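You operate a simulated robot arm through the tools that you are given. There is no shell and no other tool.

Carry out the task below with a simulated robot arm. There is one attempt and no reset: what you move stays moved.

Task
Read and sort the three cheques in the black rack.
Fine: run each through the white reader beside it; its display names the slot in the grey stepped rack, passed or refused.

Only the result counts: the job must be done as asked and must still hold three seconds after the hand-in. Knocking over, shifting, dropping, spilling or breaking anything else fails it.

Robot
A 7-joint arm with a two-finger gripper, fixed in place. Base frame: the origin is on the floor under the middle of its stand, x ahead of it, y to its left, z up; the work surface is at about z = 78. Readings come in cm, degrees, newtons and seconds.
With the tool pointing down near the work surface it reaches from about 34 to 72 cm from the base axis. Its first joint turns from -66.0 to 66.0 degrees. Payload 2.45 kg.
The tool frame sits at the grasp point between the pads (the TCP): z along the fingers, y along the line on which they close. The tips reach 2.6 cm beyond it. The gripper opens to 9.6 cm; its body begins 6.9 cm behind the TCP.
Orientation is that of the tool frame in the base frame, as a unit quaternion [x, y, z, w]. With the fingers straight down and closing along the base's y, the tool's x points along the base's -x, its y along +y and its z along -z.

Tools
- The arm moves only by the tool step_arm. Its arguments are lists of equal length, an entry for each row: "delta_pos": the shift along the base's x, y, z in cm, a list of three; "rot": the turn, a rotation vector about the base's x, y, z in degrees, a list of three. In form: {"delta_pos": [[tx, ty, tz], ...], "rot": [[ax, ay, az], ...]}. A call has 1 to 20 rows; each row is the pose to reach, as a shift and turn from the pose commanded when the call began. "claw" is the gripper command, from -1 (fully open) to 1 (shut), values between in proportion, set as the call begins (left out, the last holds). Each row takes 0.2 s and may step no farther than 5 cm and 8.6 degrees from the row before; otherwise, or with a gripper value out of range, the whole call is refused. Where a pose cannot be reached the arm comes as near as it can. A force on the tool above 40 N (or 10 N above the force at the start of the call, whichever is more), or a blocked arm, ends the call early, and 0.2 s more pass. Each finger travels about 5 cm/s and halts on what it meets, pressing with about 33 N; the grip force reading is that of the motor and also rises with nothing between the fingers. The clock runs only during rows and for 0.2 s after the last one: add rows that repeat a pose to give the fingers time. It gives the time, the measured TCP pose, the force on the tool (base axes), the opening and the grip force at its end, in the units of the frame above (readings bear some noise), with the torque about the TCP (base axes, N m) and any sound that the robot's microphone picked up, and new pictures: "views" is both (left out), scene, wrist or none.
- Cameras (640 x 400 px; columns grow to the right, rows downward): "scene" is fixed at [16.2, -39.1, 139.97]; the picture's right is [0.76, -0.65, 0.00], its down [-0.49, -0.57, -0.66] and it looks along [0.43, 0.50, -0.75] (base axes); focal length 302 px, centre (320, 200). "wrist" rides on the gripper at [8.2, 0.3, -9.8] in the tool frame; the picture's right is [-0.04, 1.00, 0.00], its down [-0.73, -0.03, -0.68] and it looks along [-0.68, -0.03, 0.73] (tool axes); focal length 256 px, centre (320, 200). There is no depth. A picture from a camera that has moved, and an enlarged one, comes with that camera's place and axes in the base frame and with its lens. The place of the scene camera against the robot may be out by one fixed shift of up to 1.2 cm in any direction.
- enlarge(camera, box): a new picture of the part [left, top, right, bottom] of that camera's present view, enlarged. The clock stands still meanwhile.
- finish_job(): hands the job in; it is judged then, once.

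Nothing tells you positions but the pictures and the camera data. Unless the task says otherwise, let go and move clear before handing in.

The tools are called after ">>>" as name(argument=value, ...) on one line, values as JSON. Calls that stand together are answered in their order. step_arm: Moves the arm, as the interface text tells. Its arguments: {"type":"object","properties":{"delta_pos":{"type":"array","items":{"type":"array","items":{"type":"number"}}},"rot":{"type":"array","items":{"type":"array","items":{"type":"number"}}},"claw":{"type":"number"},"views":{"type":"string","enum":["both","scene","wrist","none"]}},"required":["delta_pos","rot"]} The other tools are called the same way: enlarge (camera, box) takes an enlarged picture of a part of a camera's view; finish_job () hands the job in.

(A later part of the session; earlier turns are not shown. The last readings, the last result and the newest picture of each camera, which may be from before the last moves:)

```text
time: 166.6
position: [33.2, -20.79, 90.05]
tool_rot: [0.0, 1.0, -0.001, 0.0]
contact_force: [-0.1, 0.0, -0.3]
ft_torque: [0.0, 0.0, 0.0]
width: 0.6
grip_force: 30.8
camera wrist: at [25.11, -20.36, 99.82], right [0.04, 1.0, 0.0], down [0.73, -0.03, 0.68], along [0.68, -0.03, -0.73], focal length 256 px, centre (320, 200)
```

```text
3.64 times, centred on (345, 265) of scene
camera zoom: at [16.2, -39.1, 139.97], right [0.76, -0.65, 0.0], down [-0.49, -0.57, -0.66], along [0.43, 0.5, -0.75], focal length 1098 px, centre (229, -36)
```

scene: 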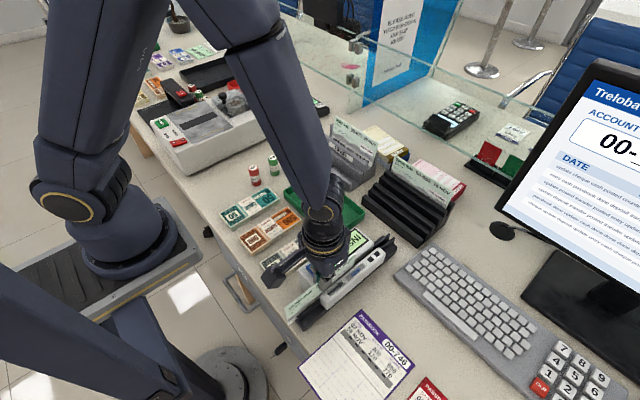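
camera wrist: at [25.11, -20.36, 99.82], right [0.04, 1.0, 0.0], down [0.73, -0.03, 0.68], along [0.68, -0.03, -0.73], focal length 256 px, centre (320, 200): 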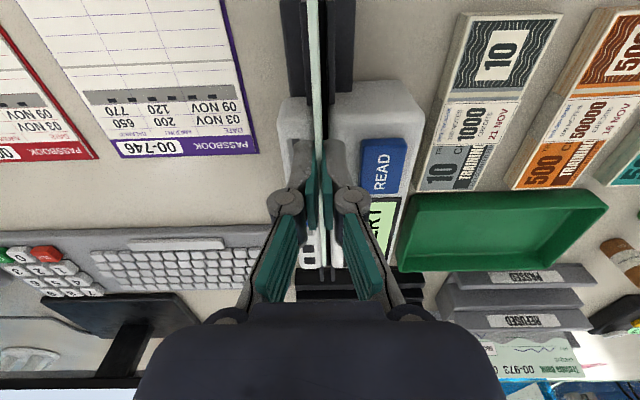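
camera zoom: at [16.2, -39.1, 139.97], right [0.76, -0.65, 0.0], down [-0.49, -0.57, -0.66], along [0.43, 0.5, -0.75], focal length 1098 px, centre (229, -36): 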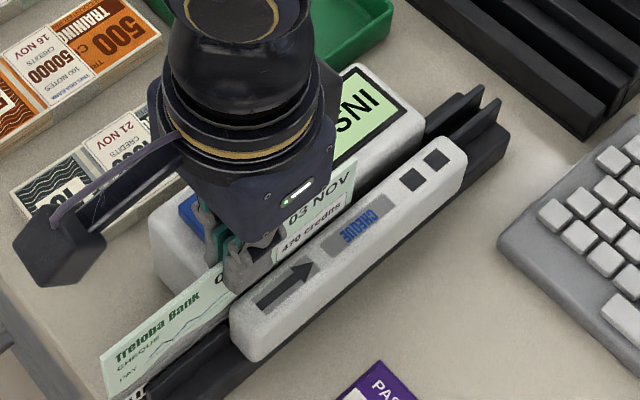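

Seated just above the floor at the entry. I'll lower the last bit, release, and rise.

>>> step_arm(delta_pos=[[0, 0.05, -0.1], [0, 0.05, -0.15], [0, 0.05, -0.15]], rot=[[0, 0, 0], [0, 0, 0], [0, 0, 0]], views="none")

>>> step_arm(delta_pos=[[0, 0, 0], [0, 0, 0], [0, 0, 0], [0, 0, 1.5], [0, 0, 3], [0, 0, 5], [0, 0, 6]], rot=[[0, 0, 0], [0, 0, 0], [0, 0, 0], [0, 0, 0], [0, 0, 0], [0, 0, 0], [0, 0, 0]], claw=0.65)

>>> enlarge(camera="scene", box=[280, 210, 400, 320])

```text
time: 167.4
position: [33.14, -20.72, 89.79]
tool_rot: [0.0, 1.0, 0.0, 0.0]
contact_force: [0.1, -0.1, -0.6]
ft_torque: [-0.02, 0.02, 0.0]
width: 0.61
grip_force: 31.3
```

```text
time: 169.0
position: [32.91, -20.76, 95.77]
tool_rot: [0.0, 1.0, 0.0, -0.001]
contact_force: [-0.4, -0.1, 0.5]
ft_torque: [-0.01, 0.01, 0.01]
width: 1.67
grip_force: 0.1
camera wrist: at [24.92, -20.3, 105.6], right [0.04, 1.0, 0.0], down [0.73, -0.03, 0.68], along [0.68, -0.03, -0.73], focal length 256 px, centre (320, 200)
```

scene: 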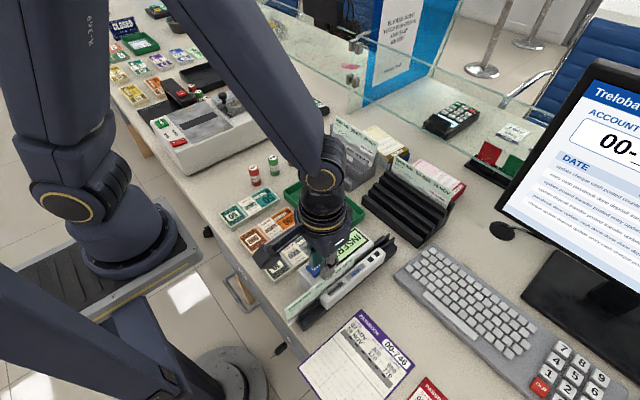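
wrist: 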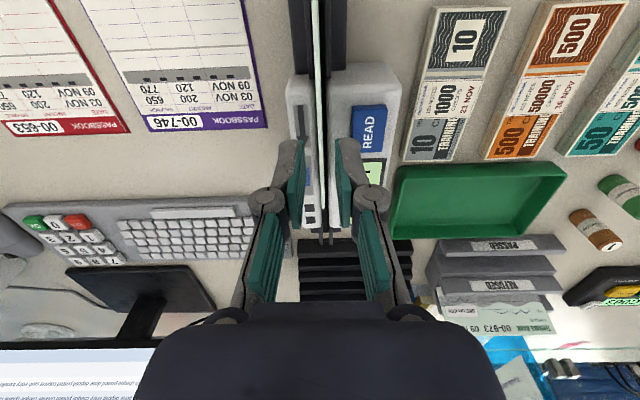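

```text
3.64 times, centred on (340, 265) of scene
camera zoom: at [16.2, -39.1, 139.97], right [0.76, -0.65, 0.0], down [-0.49, -0.57, -0.66], along [0.43, 0.5, -0.75], focal length 1098 px, centre (247, -36)
```

zoom: 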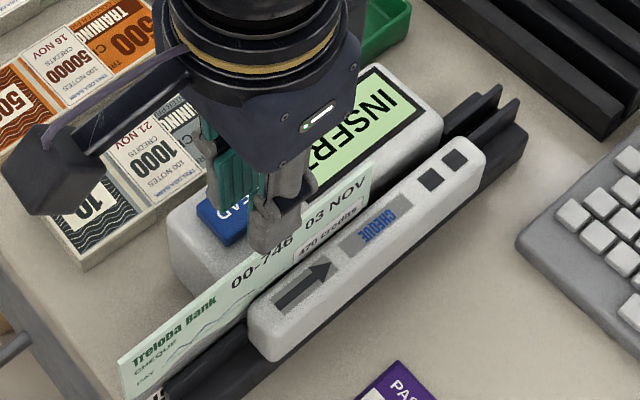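

00-746 stands at the entry. Now pressing READ.

>>> step_arm(delta_pos=[[0.5, 1.5, 0], [1.2, 3, 0], [1.8, 3.83, 0], [1.8, 3.83, 0], [1.8, 3.83, -2], [1.8, 3.83, -4], [1.8, 3.83, -5.5], [1.8, 3.83, -6.5], [1.8, 3.83, -7.0], [1.8, 3.83, -7.4], [1.8, 3.83, -7.6]], rot=[[0, 0, 0], [0, 0, 0], [0, 0, 0], [0, 0, 0], [0, 0, 0], [0, 0, 0], [0, 0, 0], [0, 0, 0], [0, 0, 0], [0, 0, 0], [0, 0, 0]], claw=1, views="none")

>>> enlarge(camera="scene", box=[280, 200, 420, 320])

```text
time: 171.4
position: [34.94, -17.0, 88.26]
tool_rot: [0.0, 1.0, 0.0, 0.0]
contact_force: [-0.6, 0.0, 1.2]
ft_torque: [-0.01, 0.03, -0.05]
width: 0.62
grip_force: 28.7
heard: click
```

```text
3.33 times, centred on (350, 260) of scene
camera zoom: at [16.2, -39.1, 139.97], right [0.76, -0.65, 0.0], down [-0.49, -0.57, -0.66], along [0.43, 0.5, -0.75], focal length 1007 px, centre (220, 0)
```

zoom: 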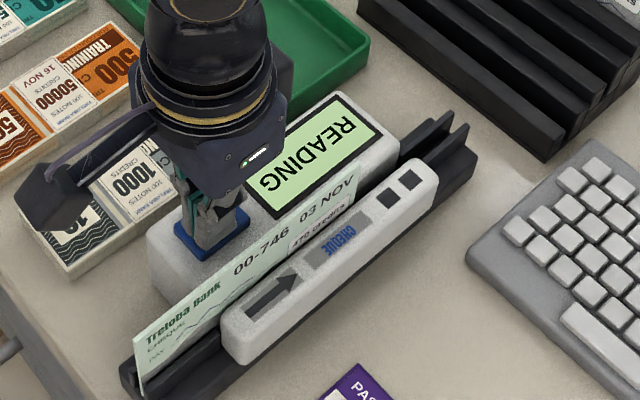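

READING has started for 00-746. I'll lift off and wait for the verdict.

>>> step_arm(delta_pos=[[0, 0, 1], [0, 0, 3], [0, 0, 5], [0, 0, 8], [0, 0, 8], [0, 0, 8]], rot=[[0, 0, 0], [0, 0, 0], [0, 0, 0], [0, 0, 0], [0, 0, 0], [0, 0, 0]])

>>> enlarge(camera="scene", box=[290, 200, 430, 320])

>>> enlarge(camera="wrist", box=[220, 0, 380, 160])

```text
time: 172.8
position: [34.82, -17.08, 96.32]
tool_rot: [0.0, 1.0, 0.0, 0.001]
contact_force: [0.0, -0.3, 0.0]
ft_torque: [-0.01, 0.0, 0.0]
width: 0.0
grip_force: 29.0
camera wrist: at [26.69, -16.74, 106.09], right [0.04, 1.0, 0.0], down [0.73, -0.03, 0.68], along [0.68, -0.03, -0.73], focal length 256 px, centre (320, 200)
```

scene: 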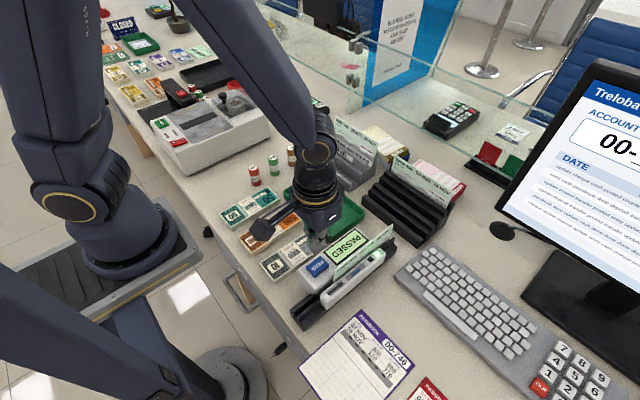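
wrist: 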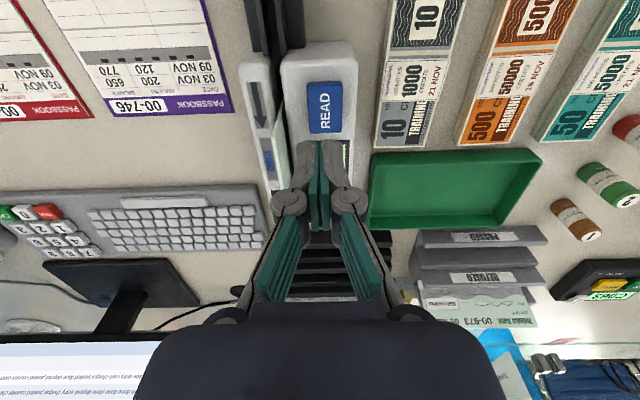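

```text
3.33 times, centred on (360, 260) of scene
camera zoom: at [16.2, -39.1, 139.97], right [0.76, -0.65, 0.0], down [-0.49, -0.57, -0.66], along [0.43, 0.5, -0.75], focal length 1007 px, centre (187, 0)
```

zoom: 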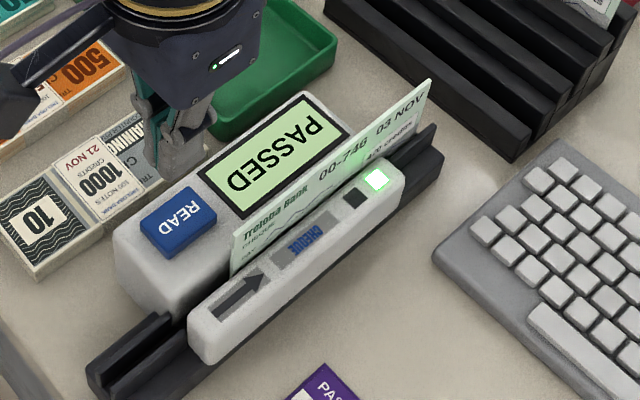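

```text
2.50 times, centred on (300, 80) of wrist
camera zoom: at [26.69, -16.74, 106.09], right [0.04, 1.0, 0.0], down [0.73, -0.03, 0.68], along [0.68, -0.03, -0.73], focal length 640 px, centre (370, 500)
```

zoom: 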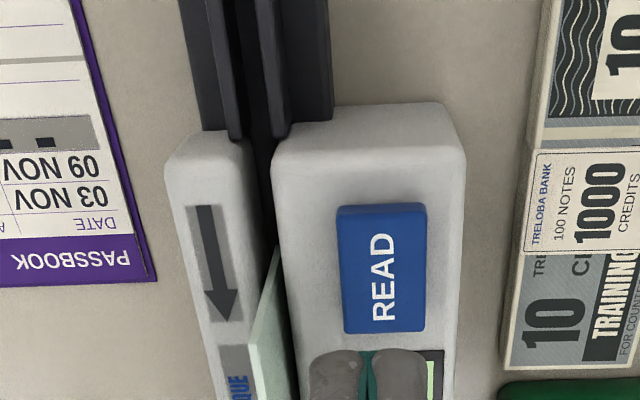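

00-746 is PASSED, with the green lamp. I'll regrip it at its centre (x ≈ 44) with a shallow grip.

>>> step_arm(delta_pos=[[2, 0, 0], [5, -1.5, 0], [8, -3, 0], [9.1, -3.8, 0], [9.1, -3.8, 0], [9.1, -3.8, -1], [9.1, -3.8, -1]], rot=[[0, 0, 0], [0, 0, 0], [0, 0, 0], [0, 0, 0], [0, 0, 0], [0, 0, 0], [0, 0, 0]], claw=0.5)

>>> enlarge(camera="wrist", box=[240, 0, 400, 200])

```text
time: 174.4
position: [44.2, -20.66, 95.07]
tool_rot: [0.0, 1.0, 0.0, 0.0]
contact_force: [0.3, -0.5, -0.3]
ft_torque: [0.01, -0.02, 0.03]
width: 2.42
grip_force: 0.0
camera wrist: at [36.06, -20.34, 104.92], right [0.04, 1.0, 0.0], down [0.73, -0.03, 0.68], along [0.68, -0.03, -0.73], focal length 256 px, centre (320, 200)
```

scene: 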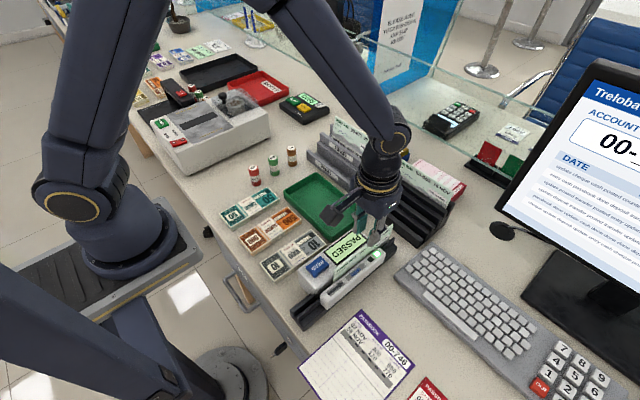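
wrist: 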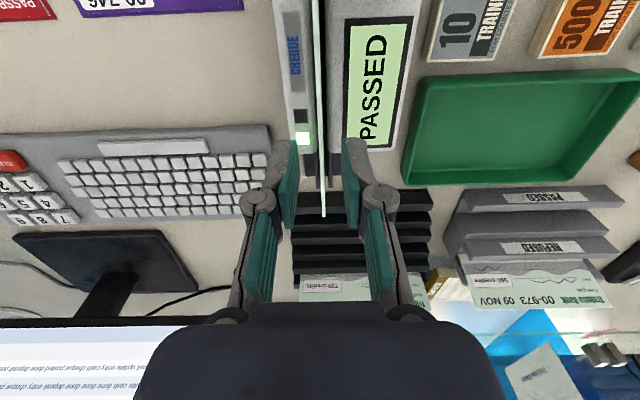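

```text
2.00 times, centred on (320, 100) of wrist
camera zoom: at [36.06, -20.34, 104.92], right [0.04, 1.0, 0.0], down [0.73, -0.03, 0.68], along [0.68, -0.03, -0.73], focal length 512 px, centre (320, 400)
```

zoom: 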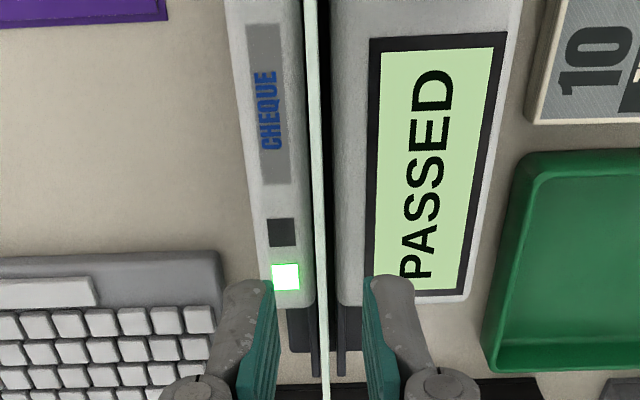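

>>> step_arm(delta_pos=[[0.1, 0, -1.5], [0.1, 0, -3], [0.1, 0, -4.5], [0.1, 0, -5.4], [0.1, 0, -5.4]], rot=[[0, 0, 0], [0, 0, 0], [0, 0, 0], [0, 0, 0], [0, 0, 0]], views="none")

>>> step_arm(delta_pos=[[0, 0, 0], [0, 0, 0], [0, 0, 0], [0, 0, 0]], rot=[[0, 0, 0], [0, 0, 0], [0, 0, 0], [0, 0, 0]], claw=1, views="wrist")

```text
time: 175.6
position: [44.15, -20.74, 89.81]
tool_rot: [0.0, 1.0, 0.0, 0.001]
contact_force: [-0.1, 0.2, 0.5]
ft_torque: [0.01, 0.04, 0.02]
width: 2.41
grip_force: 0.1
```

```text
time: 176.6
position: [44.29, -20.66, 89.87]
tool_rot: [0.0, 1.0, 0.0, 0.0]
contact_force: [0.1, 0.8, 0.1]
ft_torque: [0.02, 0.0, -0.01]
width: 0.61
grip_force: 30.7
camera wrist: at [36.06, -20.35, 99.65], right [0.04, 1.0, 0.0], down [0.73, -0.03, 0.68], along [0.68, -0.03, -0.73], focal length 256 px, centre (320, 200)
```

wrist: 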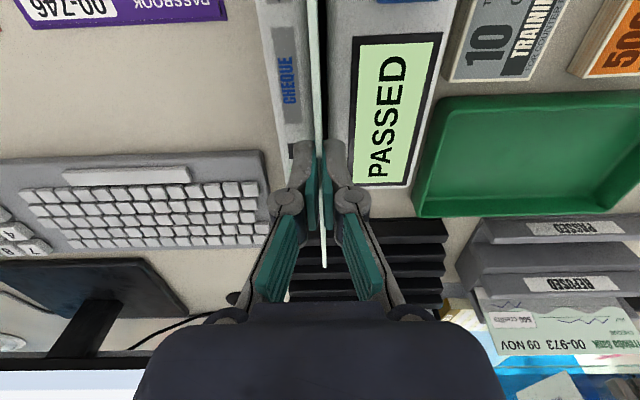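

Gripped. I'll carry 00-746 to above the PASSED channel at yaw -90°.

>>> step_arm(delta_pos=[[0, 0, 3], [0, 0, 7], [0, 0, 11], [1, 1, 14], [2.5, 3.4, 15], [4, 5.8, 15], [5.5, 8.2, 15], [7, 10.6, 15], [8.5, 13, 15], [10, 15.4, 15], [11.5, 17.8, 15], [13, 20.2, 15], [14.5, 22.6, 15], [16, 25, 15], [17.5, 27, 15], [18.75, 28.7, 15], [18.75, 28.7, 15], [18.75, 28.7, 15]], rot=[[0, 0, 0], [0, 0, 0], [0, 0, 0], [0, 0, -4], [0, 0, -11], [0, 0, -18], [0, 0, -25], [0, 0, -32], [0, 0, -39], [0, 0, -46], [0, 0, -53], [0, 0, -60], [0, 0, -67], [0, 0, -74], [0, 0, -81], [0, 0, -88], [0, 0, -90], [0, 0, -90]])

>>> enlarge(camera="wrist", box=[240, 0, 440, 160])

>>> enlarge(camera="scene", box=[290, 80, 430, 200])

```text
time: 180.4
position: [62.91, 7.95, 104.83]
tool_rot: [0.707, 0.707, 0.0, 0.0]
contact_force: [0.0, -0.2, 0.4]
ft_torque: [0.03, 0.06, -0.03]
width: 0.61
grip_force: 30.9
camera wrist: at [63.18, 16.15, 114.65], right [1.0, -0.04, 0.0], down [-0.03, -0.73, 0.68], along [-0.03, -0.68, -0.73], focal length 256 px, centre (320, 200)
```

scene: 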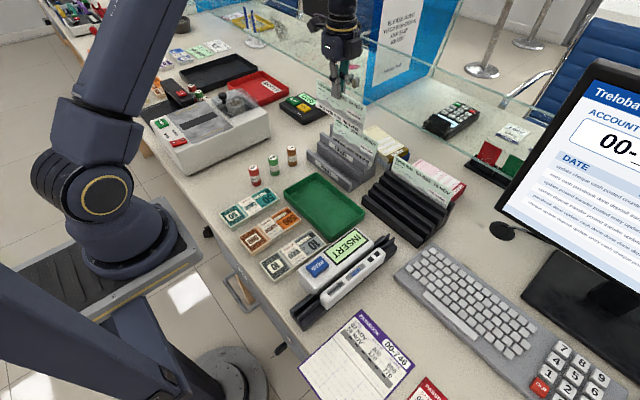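
wrist: 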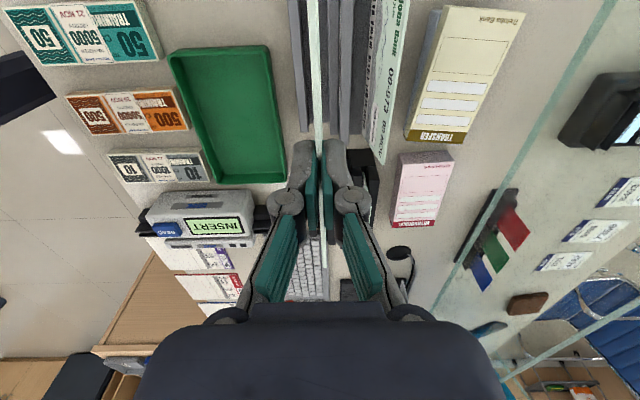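

```text
2.50 times, centred on (340, 80) of wrist
camera zoom: at [63.18, 16.15, 114.65], right [1.0, -0.04, 0.0], down [-0.03, -0.73, 0.68], along [-0.03, -0.68, -0.73], focal length 640 px, centre (270, 500)
```

zoom: 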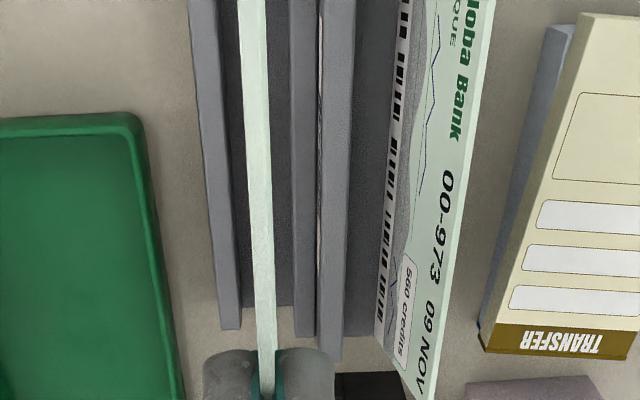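

```text
3.33 times, centred on (360, 140) of scene
camera zoom: at [16.2, -39.1, 139.97], right [0.76, -0.65, 0.0], down [-0.49, -0.57, -0.66], along [0.43, 0.5, -0.75], focal length 1007 px, centre (187, 400)
```

zoom: 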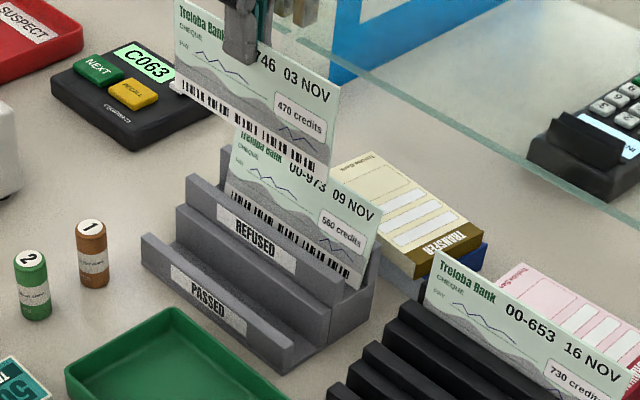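

Walls measure consistently. I'll tilt it 3° back and lower into the PASSED channel, pausing near the top.

>>> step_arm(delta_pos=[[0, 0, -1], [0, 0, -3], [0, 0, -5], [0, 0, -7], [0, 0, -9], [0, 0, -11], [0, 0, -12.5], [0, 0, -12.5], [0, 0, -12.5]], rot=[[0, 1.5, 0], [0, 3, 0], [0, 3, 0], [0, 3, 0], [0, 3, 0], [0, 3, 0], [0, 3, 0], [0, 3, 0], [0, 3, 0]])

>>> enlarge(camera="wrist", box=[240, 0, 440, 180])

>>> enlarge(camera="scene", box=[290, 90, 410, 200])

```text
time: 182.4
position: [62.61, 8.1, 92.27]
tool_rot: [0.707, 0.707, -0.019, -0.019]
contact_force: [-0.5, -0.1, -0.6]
ft_torque: [0.0, -0.02, 0.01]
width: 0.58
grip_force: 31.3
camera wrist: at [63.58, 16.24, 102.06], right [1.0, -0.04, -0.05], down [0.01, -0.73, 0.68], along [-0.07, -0.68, -0.73], focal length 256 px, centre (320, 200)
```

scene: 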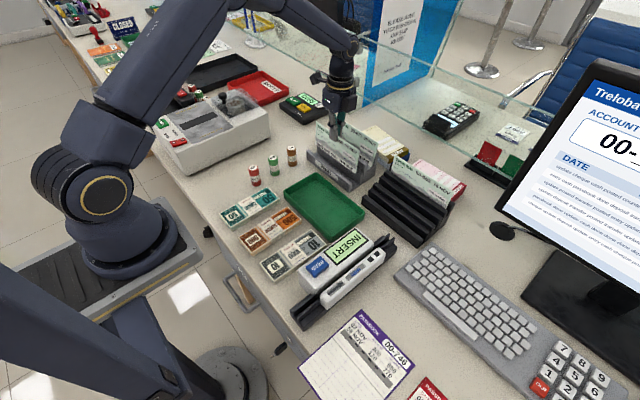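
wrist: 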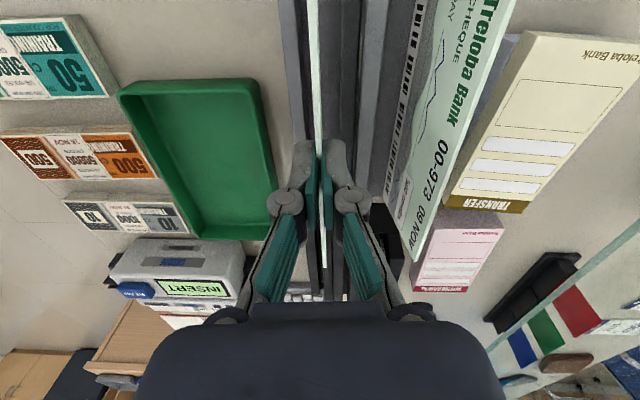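

```text
2.22 times, centred on (340, 90) of wrist
camera zoom: at [63.58, 16.24, 102.06], right [1.0, -0.04, -0.05], down [0.01, -0.73, 0.68], along [-0.07, -0.68, -0.73], focal length 569 px, centre (276, 444)
```

zoom: 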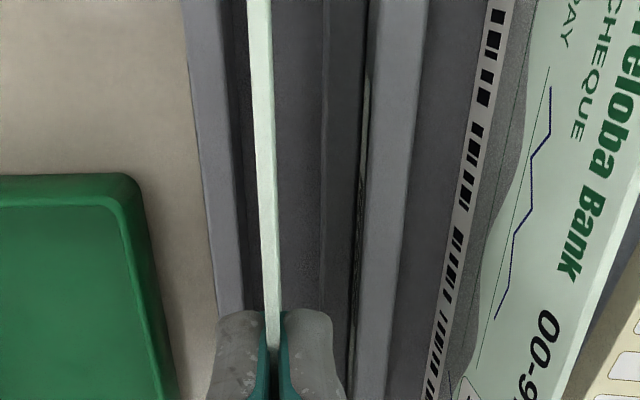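

```text
3.64 times, centred on (350, 145) of scene
camera zoom: at [16.2, -39.1, 139.97], right [0.76, -0.65, 0.0], down [-0.49, -0.57, -0.66], along [0.43, 0.5, -0.75], focal length 1098 px, centre (211, 400)
```

zoom: 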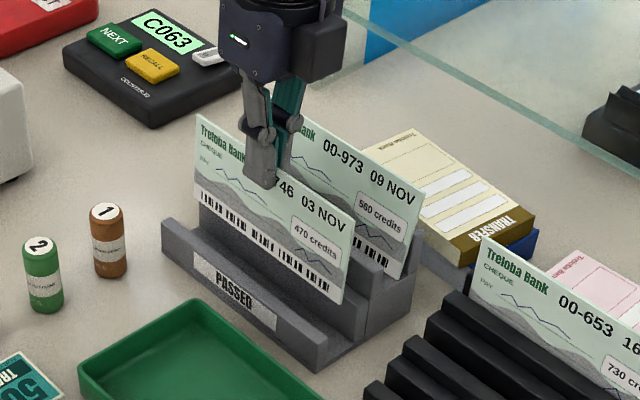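

The cheque is over the PASSED channel with margin on both sides. Lowering to the floor in small steps.

>>> step_arm(delta_pos=[[0, 0, -1.5], [0, 0, -3], [0, 0, -3.6], [0, 0, -3.9], [0, 0, -4.2]], rot=[[0, 0, 0], [0, 0, 0], [0, 0, 0], [0, 0, 0], [0, 0, 0]], views="none")

```text
time: 183.6
position: [62.87, 8.0, 88.1]
tool_rot: [0.707, 0.707, -0.019, -0.018]
contact_force: [0.7, 0.0, -0.2]
ft_torque: [0.03, 0.02, 0.02]
width: 0.58
grip_force: 30.7
```

>>> step_arm(delta_pos=[[0, 0, -0.15], [0, 0, -0.3]], rot=[[0, 0, 0], [0, 0, 0]], views="none")

```text
time: 184.2
position: [62.96, 8.03, 87.73]
tool_rot: [0.707, 0.707, -0.019, -0.018]
contact_force: [0.4, 0.6, -0.7]
ft_torque: [-0.01, -0.02, -0.03]
width: 0.6
grip_force: 30.7
```

>>> step_arm(delta_pos=[[0, 0, -0.15], [0, 0, -0.3]], rot=[[0, 0, 0], [0, 0, 0]], views="scene")

>>> enlarge(camera="scene", box=[290, 90, 410, 200])

```text
time: 184.8
position: [62.96, 7.91, 87.38]
tool_rot: [0.707, 0.707, -0.018, -0.017]
contact_force: [0.7, -0.1, -0.9]
ft_torque: [0.0, -0.01, -0.04]
width: 0.61
grip_force: 30.6
```

scene: 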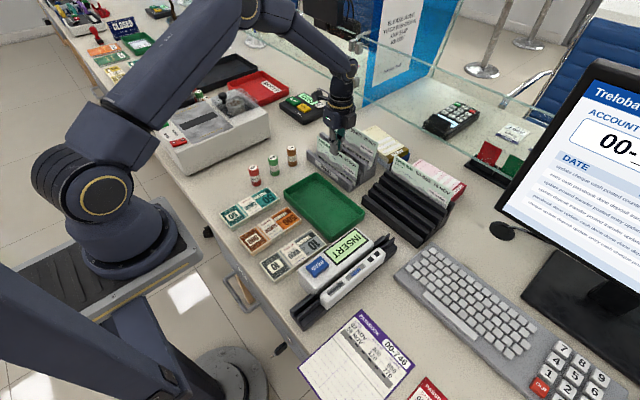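

```text
3.64 times, centred on (350, 145) of scene
camera zoom: at [16.2, -39.1, 139.97], right [0.76, -0.65, 0.0], down [-0.49, -0.57, -0.66], along [0.43, 0.5, -0.75], focal length 1098 px, centre (211, 400)
```

zoom: 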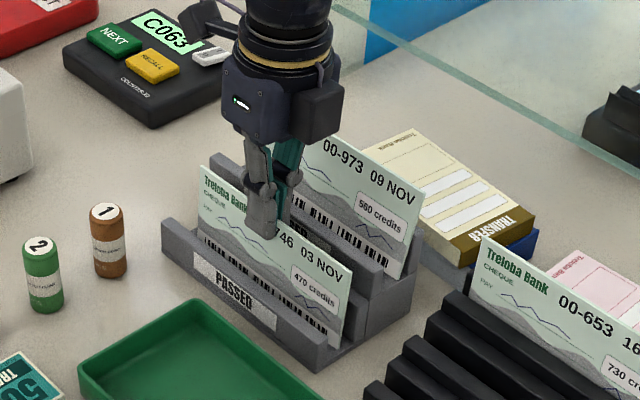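

>>> step_arm(delta_pos=[[0, 0, -0.12], [0, 0, -0.24]], rot=[[0, 0, 0], [0, 0, 0]], views="none")

```text
time: 185.4
position: [62.98, 7.93, 87.48]
tool_rot: [0.707, 0.707, -0.017, -0.017]
contact_force: [-0.1, -0.6, 16.0]
ft_torque: [-0.16, 0.13, 0.04]
width: 0.59
grip_force: 30.6
```

Floor contact reached. I'll ease slightly, then open a small amount and rise.

>>> step_arm(delta_pos=[[0, 0, 0.05], [0, 0, 0.05]], rot=[[0, 0, 0], [0, 0, 0]], views="none")

>>> step_arm(delta_pos=[[0, 0, 0], [0, 0, 0], [0, 0, 0], [0, 0, 0.7], [0, 0, 1.4], [0, 0, 2.1], [0, 0, 3.5], [0, 0, 5], [0, 0, 8], [0, 0, 12]], rot=[[0, 0, 0], [0, 0, 0], [0, 0, 0], [0, 0, 0], [0, 0, 0], [0, 0, 0], [0, 0, 0], [0, 0, 0], [0, 0, 0], [0, 0, 0]], claw=0.75)

>>> enlarge(camera="scene", box=[290, 90, 410, 200])

>>> enlarge(camera="wrist", box=[240, 0, 440, 180])

```text
time: 186.0
position: [62.82, 8.06, 87.42]
tool_rot: [0.706, 0.708, -0.018, -0.017]
contact_force: [0.8, -0.9, 20.7]
ft_torque: [-0.06, 0.0, 0.01]
width: 0.6
grip_force: 30.4
```

```text
time: 188.2
position: [62.56, 7.93, 99.44]
tool_rot: [0.706, 0.707, -0.018, -0.019]
contact_force: [0.5, 0.3, 0.0]
ft_torque: [0.04, -0.02, -0.01]
width: 1.19
grip_force: 0.0
camera wrist: at [63.5, 16.13, 109.15], right [1.0, -0.04, -0.05], down [0.01, -0.73, 0.68], along [-0.06, -0.68, -0.73], focal length 256 px, centre (320, 200)
```

scene: 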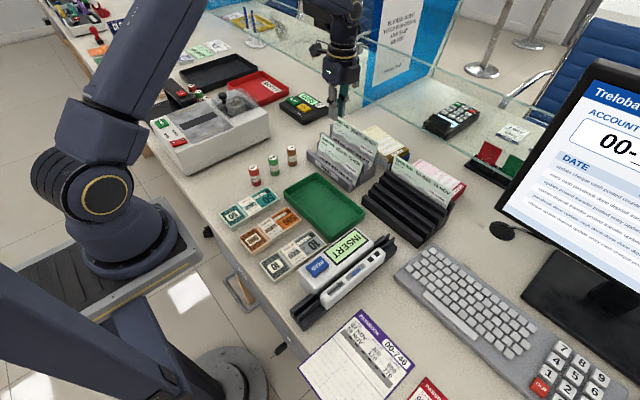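
wrist: 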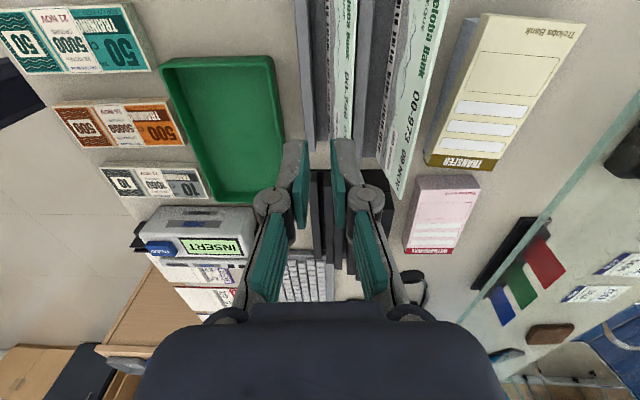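

```text
3.64 times, centred on (350, 145) of scene
camera zoom: at [16.2, -39.1, 139.97], right [0.76, -0.65, 0.0], down [-0.49, -0.57, -0.66], along [0.43, 0.5, -0.75], focal length 1098 px, centre (211, 400)
```

zoom: 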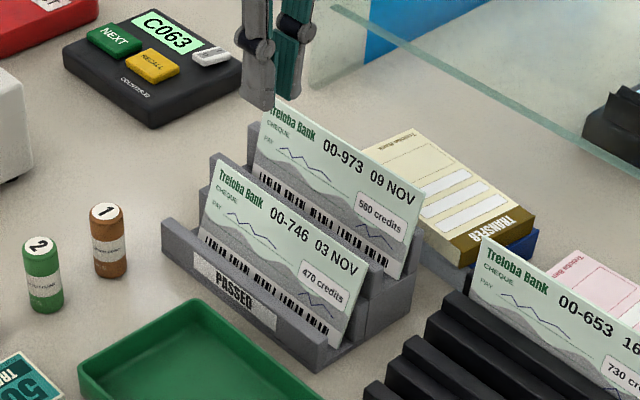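

```text
2.22 times, centred on (340, 90) of wrist
camera zoom: at [63.5, 16.13, 109.15], right [1.0, -0.04, -0.05], down [0.01, -0.73, 0.68], along [-0.06, -0.68, -0.73], focal length 569 px, centre (276, 444)
```

zoom: 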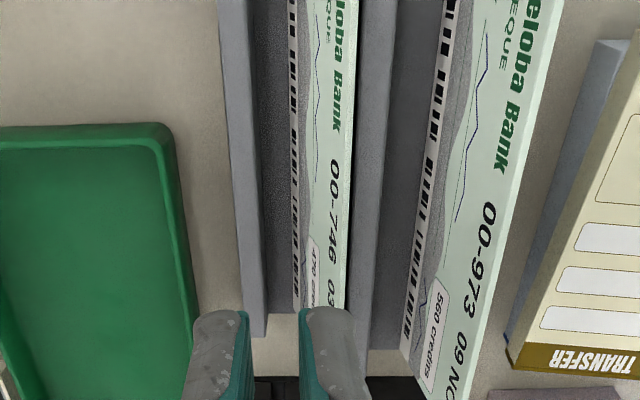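

Both read cheques stand correctly. Now to 00-653: moving over its centre at x ≈ 68.9, y = -16.

>>> step_arm(delta_pos=[[0, -1, 2], [1, -4, 3.7], [2, -7, 3.7], [3, -10.5, 3.7], [4, -14, 3.7], [5, -17.5, 3.7], [5.6, -21, 3.7], [6.1, -24.05, 3.7], [6.1, -24.05, 3.7], [6.1, -24.05, 3.7]], rot=[[0, -1, 0], [0, -2, 0], [0, -3, 0], [0, -3, 0], [0, -3, 0], [0, -3, 0], [0, -3, 0], [0, -3, 0], [0, -3, 0], [0, -3, 0]], claw=0.6)

>>> enlarge(camera="wrist", box=[220, 40, 420, 220])

```text
time: 190.4
position: [68.97, -16.27, 102.78]
tool_rot: [0.708, 0.707, 0.0, 0.0]
contact_force: [-0.2, 0.8, 0.4]
ft_torque: [0.01, 0.02, 0.03]
width: 1.92
grip_force: 0.0
camera wrist: at [69.47, -8.06, 112.56], right [1.0, -0.04, 0.0], down [-0.03, -0.73, 0.68], along [-0.03, -0.68, -0.73], focal length 256 px, centre (320, 200)
```

scene: 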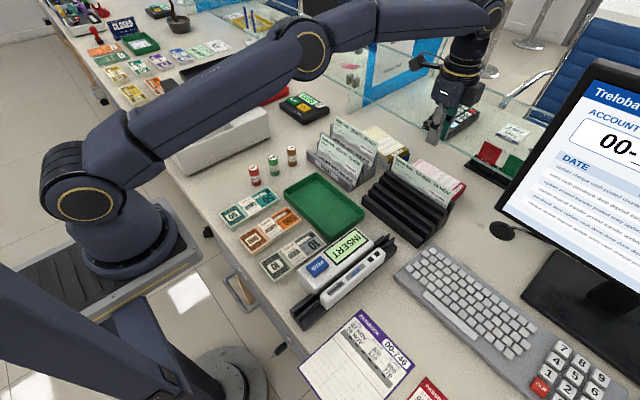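
wrist: 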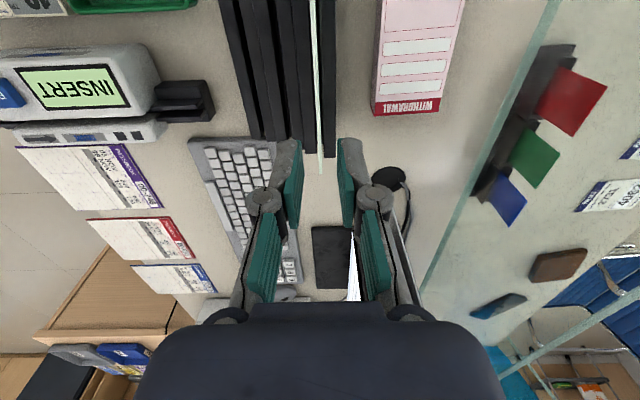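

```text
2.22 times, centred on (320, 130) of wrist
camera zoom: at [69.47, -8.06, 112.56], right [1.0, -0.04, 0.0], down [-0.03, -0.73, 0.68], along [-0.03, -0.68, -0.73], focal length 569 px, centre (320, 356)
```

zoom: 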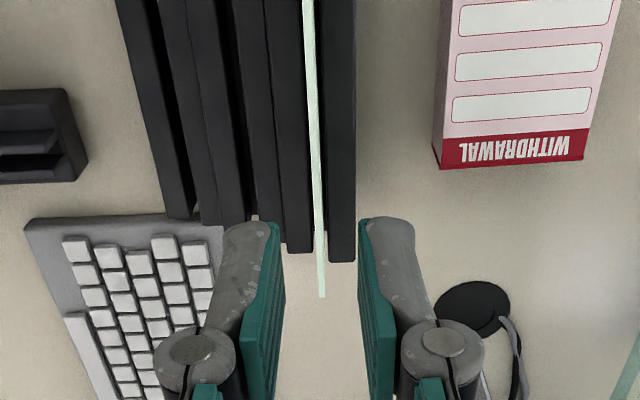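

>>> step_arm(delta_pos=[[-0.25, 0.1, -2], [-0.25, 0.1, -4.5], [-0.25, 0.1, -7], [-0.25, 0.1, -7.5], [-0.25, 0.1, -7.5]], rot=[[0, 0, 0], [0, 0, 0], [0, 0, 0], [0, 0, 0], [0, 0, 0]], claw=0.65)

>>> enlarge(camera="wrist", box=[220, 60, 420, 230])

```text
time: 191.6
position: [68.75, -15.89, 95.57]
tool_rot: [0.707, 0.708, 0.0, 0.0]
contact_force: [-0.1, -1.3, -0.5]
ft_torque: [0.02, 0.05, -0.01]
width: 1.67
grip_force: 0.1
camera wrist: at [69.08, -7.81, 105.38], right [1.0, -0.04, 0.0], down [-0.03, -0.73, 0.68], along [-0.03, -0.68, -0.73], focal length 256 px, centre (320, 200)
```

scene: 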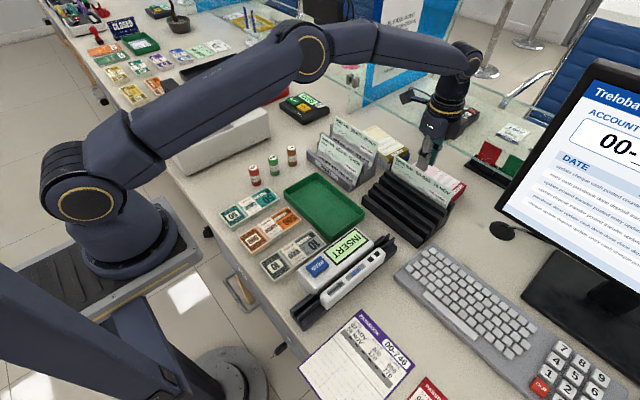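
wrist: 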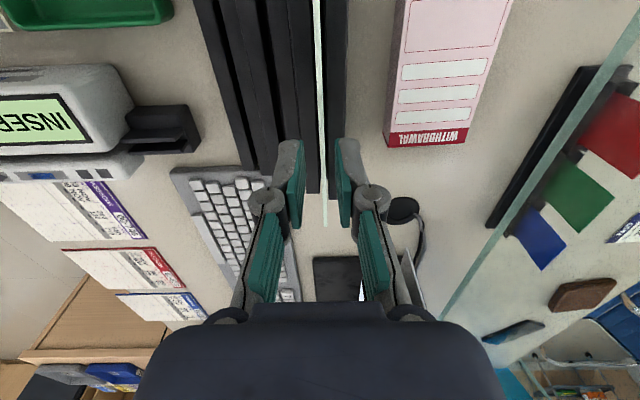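

```text
2.35 times, centred on (320, 145) of wrist
camera zoom: at [69.08, -7.81, 105.38], right [1.0, -0.04, 0.0], down [-0.03, -0.73, 0.68], along [-0.03, -0.68, -0.73], focal length 602 px, centre (320, 329)
```

zoom: 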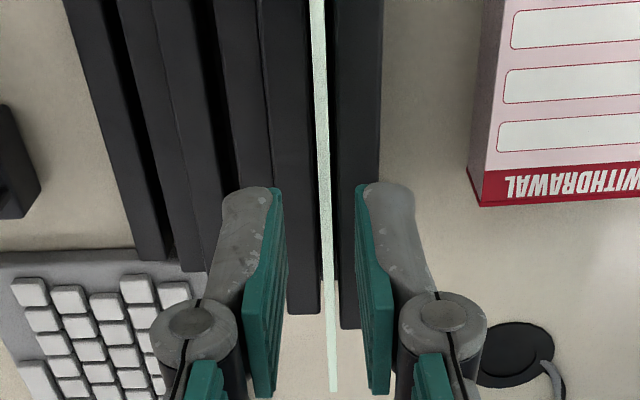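

Well aligned. Descending to grip 00-653.

>>> step_arm(delta_pos=[[0.08, 0, -1], [0.08, 0, -2], [0.08, 0, -3], [0.08, 0, -3.65], [0.08, 0, -3.65]], rot=[[0, 0, 0], [0, 0, 0], [0, 0, 0], [0, 0, 0], [0, 0, 0]], views="wrist")

>>> enlarge(camera="wrist", box=[220, 60, 420, 230])

>>> enlarge(camera="scene", box=[370, 120, 470, 220])

```text
time: 192.8
position: [68.91, -15.84, 91.84]
tool_rot: [0.707, 0.707, 0.0, -0.001]
contact_force: [0.3, -0.5, -0.3]
ft_torque: [-0.01, 0.01, -0.01]
width: 1.68
grip_force: 0.0
camera wrist: at [69.18, -7.72, 101.59], right [1.0, -0.04, 0.0], down [-0.03, -0.73, 0.68], along [-0.03, -0.68, -0.73], focal length 256 px, centre (320, 200)
```

wrist: 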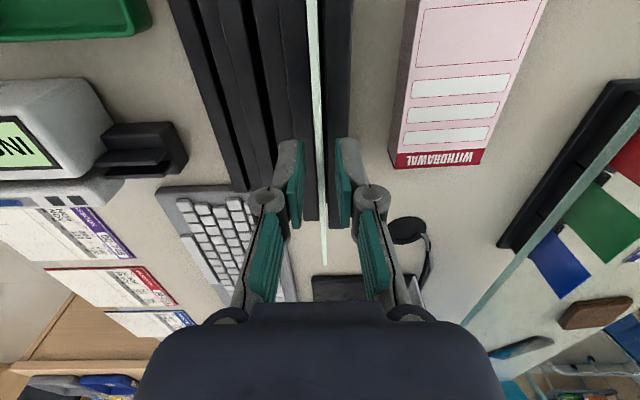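

```text
2.35 times, centred on (320, 145) of wrist
camera zoom: at [69.18, -7.72, 101.59], right [1.0, -0.04, 0.0], down [-0.03, -0.73, 0.68], along [-0.03, -0.68, -0.73], focal length 602 px, centre (320, 329)
```

zoom: 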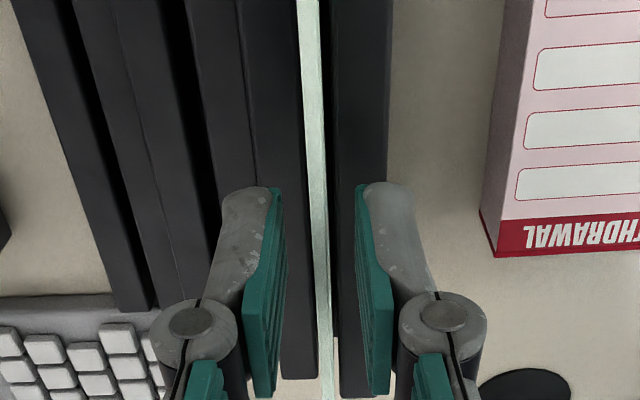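

```text
4.00 times, centred on (420, 170) of scene
camera zoom: at [16.2, -39.1, 139.97], right [0.76, -0.65, 0.0], down [-0.49, -0.57, -0.66], along [0.43, 0.5, -0.75], focal length 1208 px, centre (-80, 320)
```

zoom: 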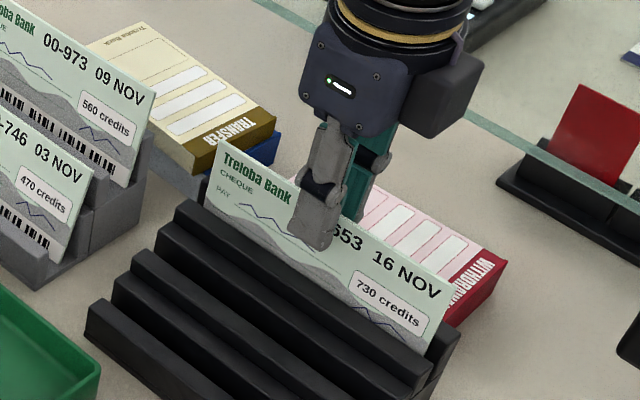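

>>> step_arm(delta_pos=[[0, 0, 0], [0, 0, 0], [0, 0, 0], [0, 0, 0]], rot=[[0, 0, 0], [0, 0, 0], [0, 0, 0], [0, 0, 0]], claw=1, views="none")

>>> step_arm(delta_pos=[[0, 0, 1], [0, 0, 2], [0, 0, 3.5], [0, 0, 5], [0, 0, 7], [0, 0, 9], [0, 0, 10.5], [0, 0, 10.5]], rot=[[0, 0, 0], [0, 0, 0], [0, 0, 0], [0, 0, 0], [0, 0, 0], [0, 0, 0], [0, 0, 0], [0, 0, 0]], views="scene")

>>> enlarge(camera="scene", box=[370, 80, 480, 220])

```text
time: 193.8
position: [68.78, -15.91, 91.78]
tool_rot: [0.707, 0.707, 0.0, 0.0]
contact_force: [-0.2, 0.1, 0.4]
ft_torque: [-0.02, 0.03, -0.01]
width: 0.62
grip_force: 31.0
```

```text
time: 195.6
position: [68.94, -16.11, 102.22]
tool_rot: [0.707, 0.707, 0.0, 0.0]
contact_force: [1.1, -0.3, -0.3]
ft_torque: [0.0, -0.03, 0.03]
width: 0.61
grip_force: 30.9
```

scene: 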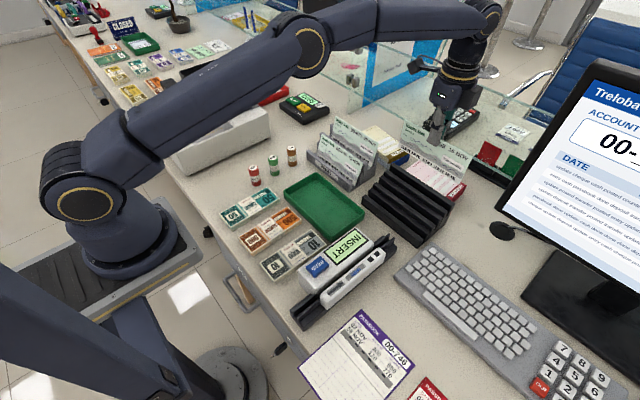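

```text
2.86 times, centred on (425, 150) of scene
camera zoom: at [16.2, -39.1, 139.97], right [0.76, -0.65, 0.0], down [-0.49, -0.57, -0.66], along [0.43, 0.5, -0.75], focal length 863 px, centre (20, 343)
```

zoom: 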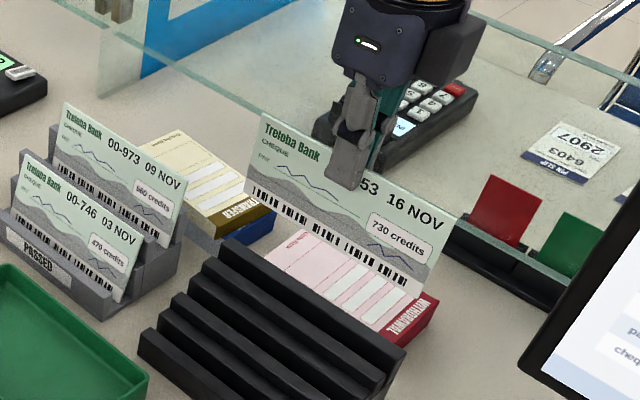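

Carrying 00-653 to the reader's entry end the same way.

>>> step_arm(delta_pos=[[0, 0, 1], [-2.5, 0, 1.5], [-5.7, -0.5, 1.5], [-9, -1, 1.5], [-12.3, -1.5, 1.5], [-15.6, -2, 1.5], [-18.9, -2.5, 1.5], [-22.2, -3, 1.5], [-25.5, -3.5, 1.5], [-28.8, -4, 1.5], [-32, -4.4, 1.5], [-34.5, -4.7, 1.5], [-35.68, -4.8, 1.5], [-35.68, -4.8, 1.5], [-35.68, -4.8, 1.5], [-35.68, -4.8, 1.5]], rot=[[0, 0, 0], [0, 0, 5], [0, 0, 12], [0, 0, 20], [0, 0, 28], [0, 0, 36], [0, 0, 44], [0, 0, 52], [0, 0, 60], [0, 0, 68], [0, 0, 76], [0, 0, 84], [0, 0, 90], [0, 0, 90], [0, 0, 90], [0, 0, 90]], views="none")

>>> step_arm(delta_pos=[[0, 0, -2], [0, 0, -4], [0, 0, -6], [0, 0, -8], [0, 0, -9.7], [0, 0, -9.7], [0, 0, -9.7]], rot=[[0, 0, 0], [0, 0, 0], [0, 0, 0], [0, 0, 0], [0, 0, 0], [0, 0, 0], [0, 0, 0]])

>>> enlarge(camera="wrist", box=[280, 0, 360, 100])

>>> enlarge(camera="scene", box=[290, 210, 400, 320])

```text
time: 199.0
position: [32.97, -20.87, 103.97]
tool_rot: [-0.001, 1.0, 0.0, 0.0]
contact_force: [0.4, -0.1, 0.5]
ft_torque: [-0.01, -0.01, 0.01]
width: 0.64
grip_force: 30.4
```

```text
time: 200.6
position: [33.19, -20.71, 94.38]
tool_rot: [0.0, 1.0, 0.0, 0.0]
contact_force: [-0.8, 0.2, 0.0]
ft_torque: [-0.01, -0.01, 0.0]
width: 0.61
grip_force: 30.9
camera wrist: at [25.04, -20.37, 104.12], right [0.04, 1.0, 0.0], down [0.73, -0.03, 0.68], along [0.68, -0.03, -0.73], focal length 256 px, centre (320, 200)
```

scene: 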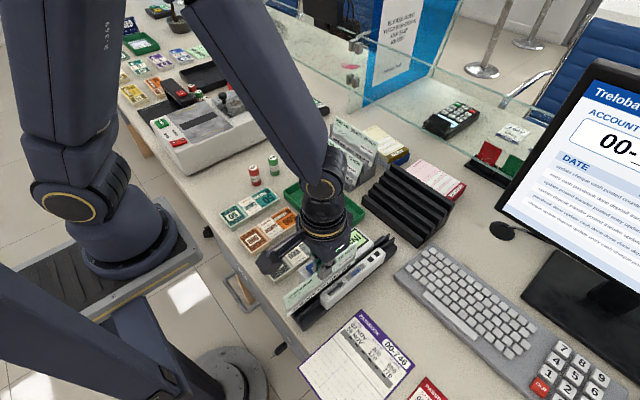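
wrist: 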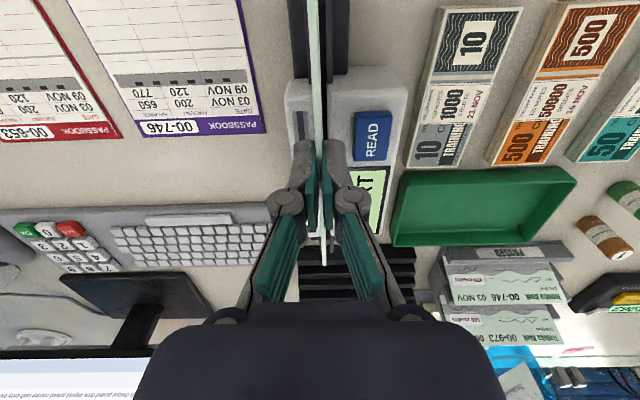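

```text
4.00 times, centred on (320, 50) of wrist
camera zoom: at [25.04, -20.37, 104.12], right [0.04, 1.0, 0.0], down [0.73, -0.03, 0.68], along [0.68, -0.03, -0.73], focal length 1024 px, centre (320, 800)
```

zoom: 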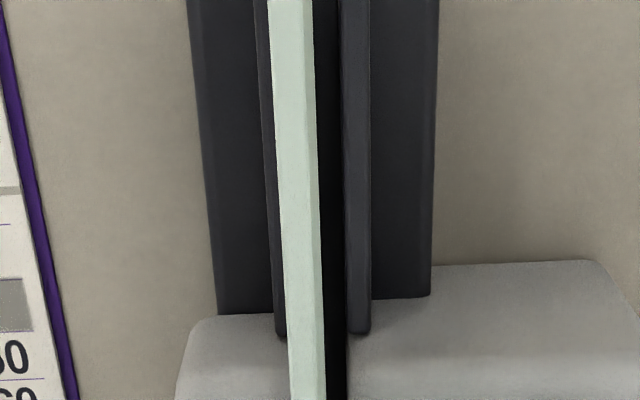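

```text
3.64 times, centred on (345, 265) of scene
camera zoom: at [16.2, -39.1, 139.97], right [0.76, -0.65, 0.0], down [-0.49, -0.57, -0.66], along [0.43, 0.5, -0.75], focal length 1098 px, centre (229, -36)
```

zoom: 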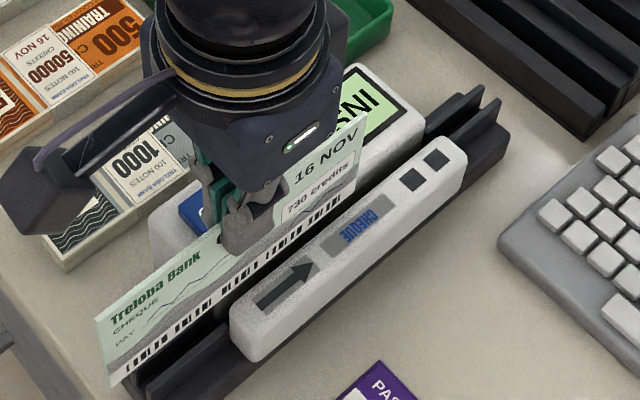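

Shift +0.08 in y and lower into the slot.

>>> step_arm(delta_pos=[[0, 0.08, 0], [0, 0.08, -1], [0, 0.08, -2], [0, 0.08, -3], [0, 0.08, -3.8], [0, 0.08, -4.2], [0, 0.08, -4.3]], rot=[[0, 0, 0], [0, 0, 0], [0, 0, 0], [0, 0, 0], [0, 0, 0], [0, 0, 0], [0, 0, 0]], views="wrist")

>>> enlarge(camera="wrist", box=[280, 0, 360, 120])

>>> enlarge(camera="scene", box=[290, 210, 400, 320])

```text
time: 202.2
position: [33.05, -20.66, 89.65]
tool_rot: [0.0, 1.0, 0.0, 0.001]
contact_force: [-0.6, 0.4, -0.2]
ft_torque: [0.03, 0.02, -0.01]
width: 0.59
grip_force: 30.7
camera wrist: at [24.95, -20.32, 99.59], right [0.04, 1.0, 0.0], down [0.73, -0.03, 0.68], along [0.68, -0.03, -0.73], focal length 256 px, centre (320, 200)
```

wrist: 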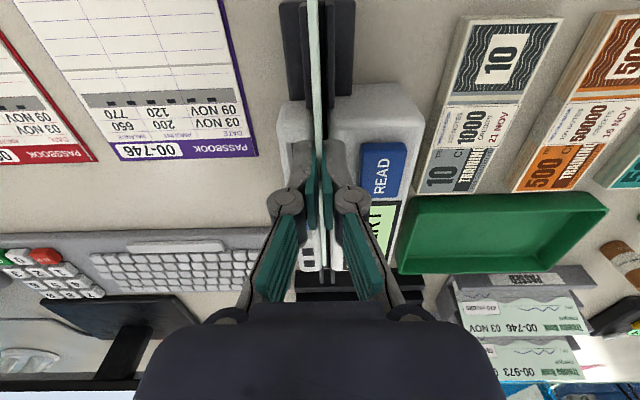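

```text
3.33 times, centred on (320, 60) of wrist
camera zoom: at [24.95, -20.32, 99.59], right [0.04, 1.0, 0.0], down [0.73, -0.03, 0.68], along [0.68, -0.03, -0.73], focal length 853 px, centre (320, 667)
```

zoom: 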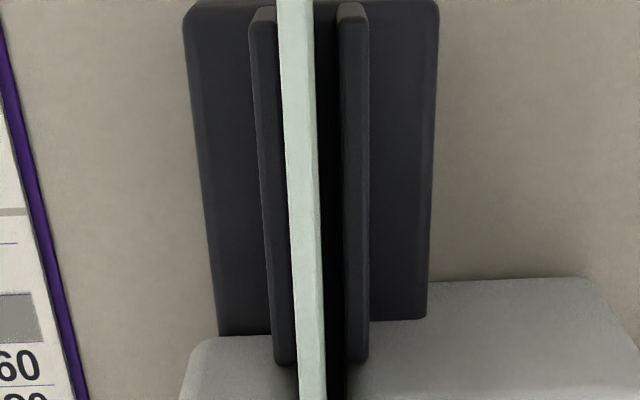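

```text
3.64 times, centred on (345, 265) of scene
camera zoom: at [16.2, -39.1, 139.97], right [0.76, -0.65, 0.0], down [-0.49, -0.57, -0.66], along [0.43, 0.5, -0.75], focal length 1098 px, centre (229, -36)
```

zoom: 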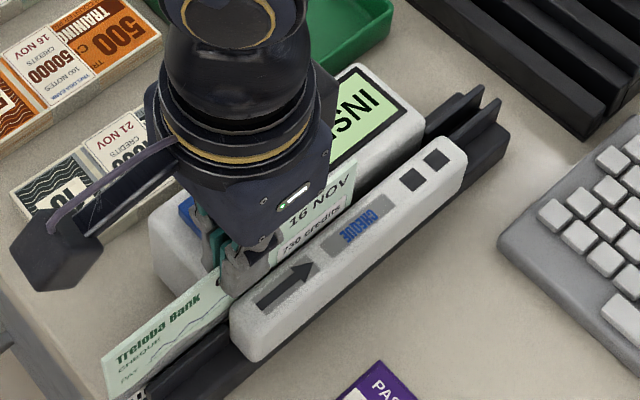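

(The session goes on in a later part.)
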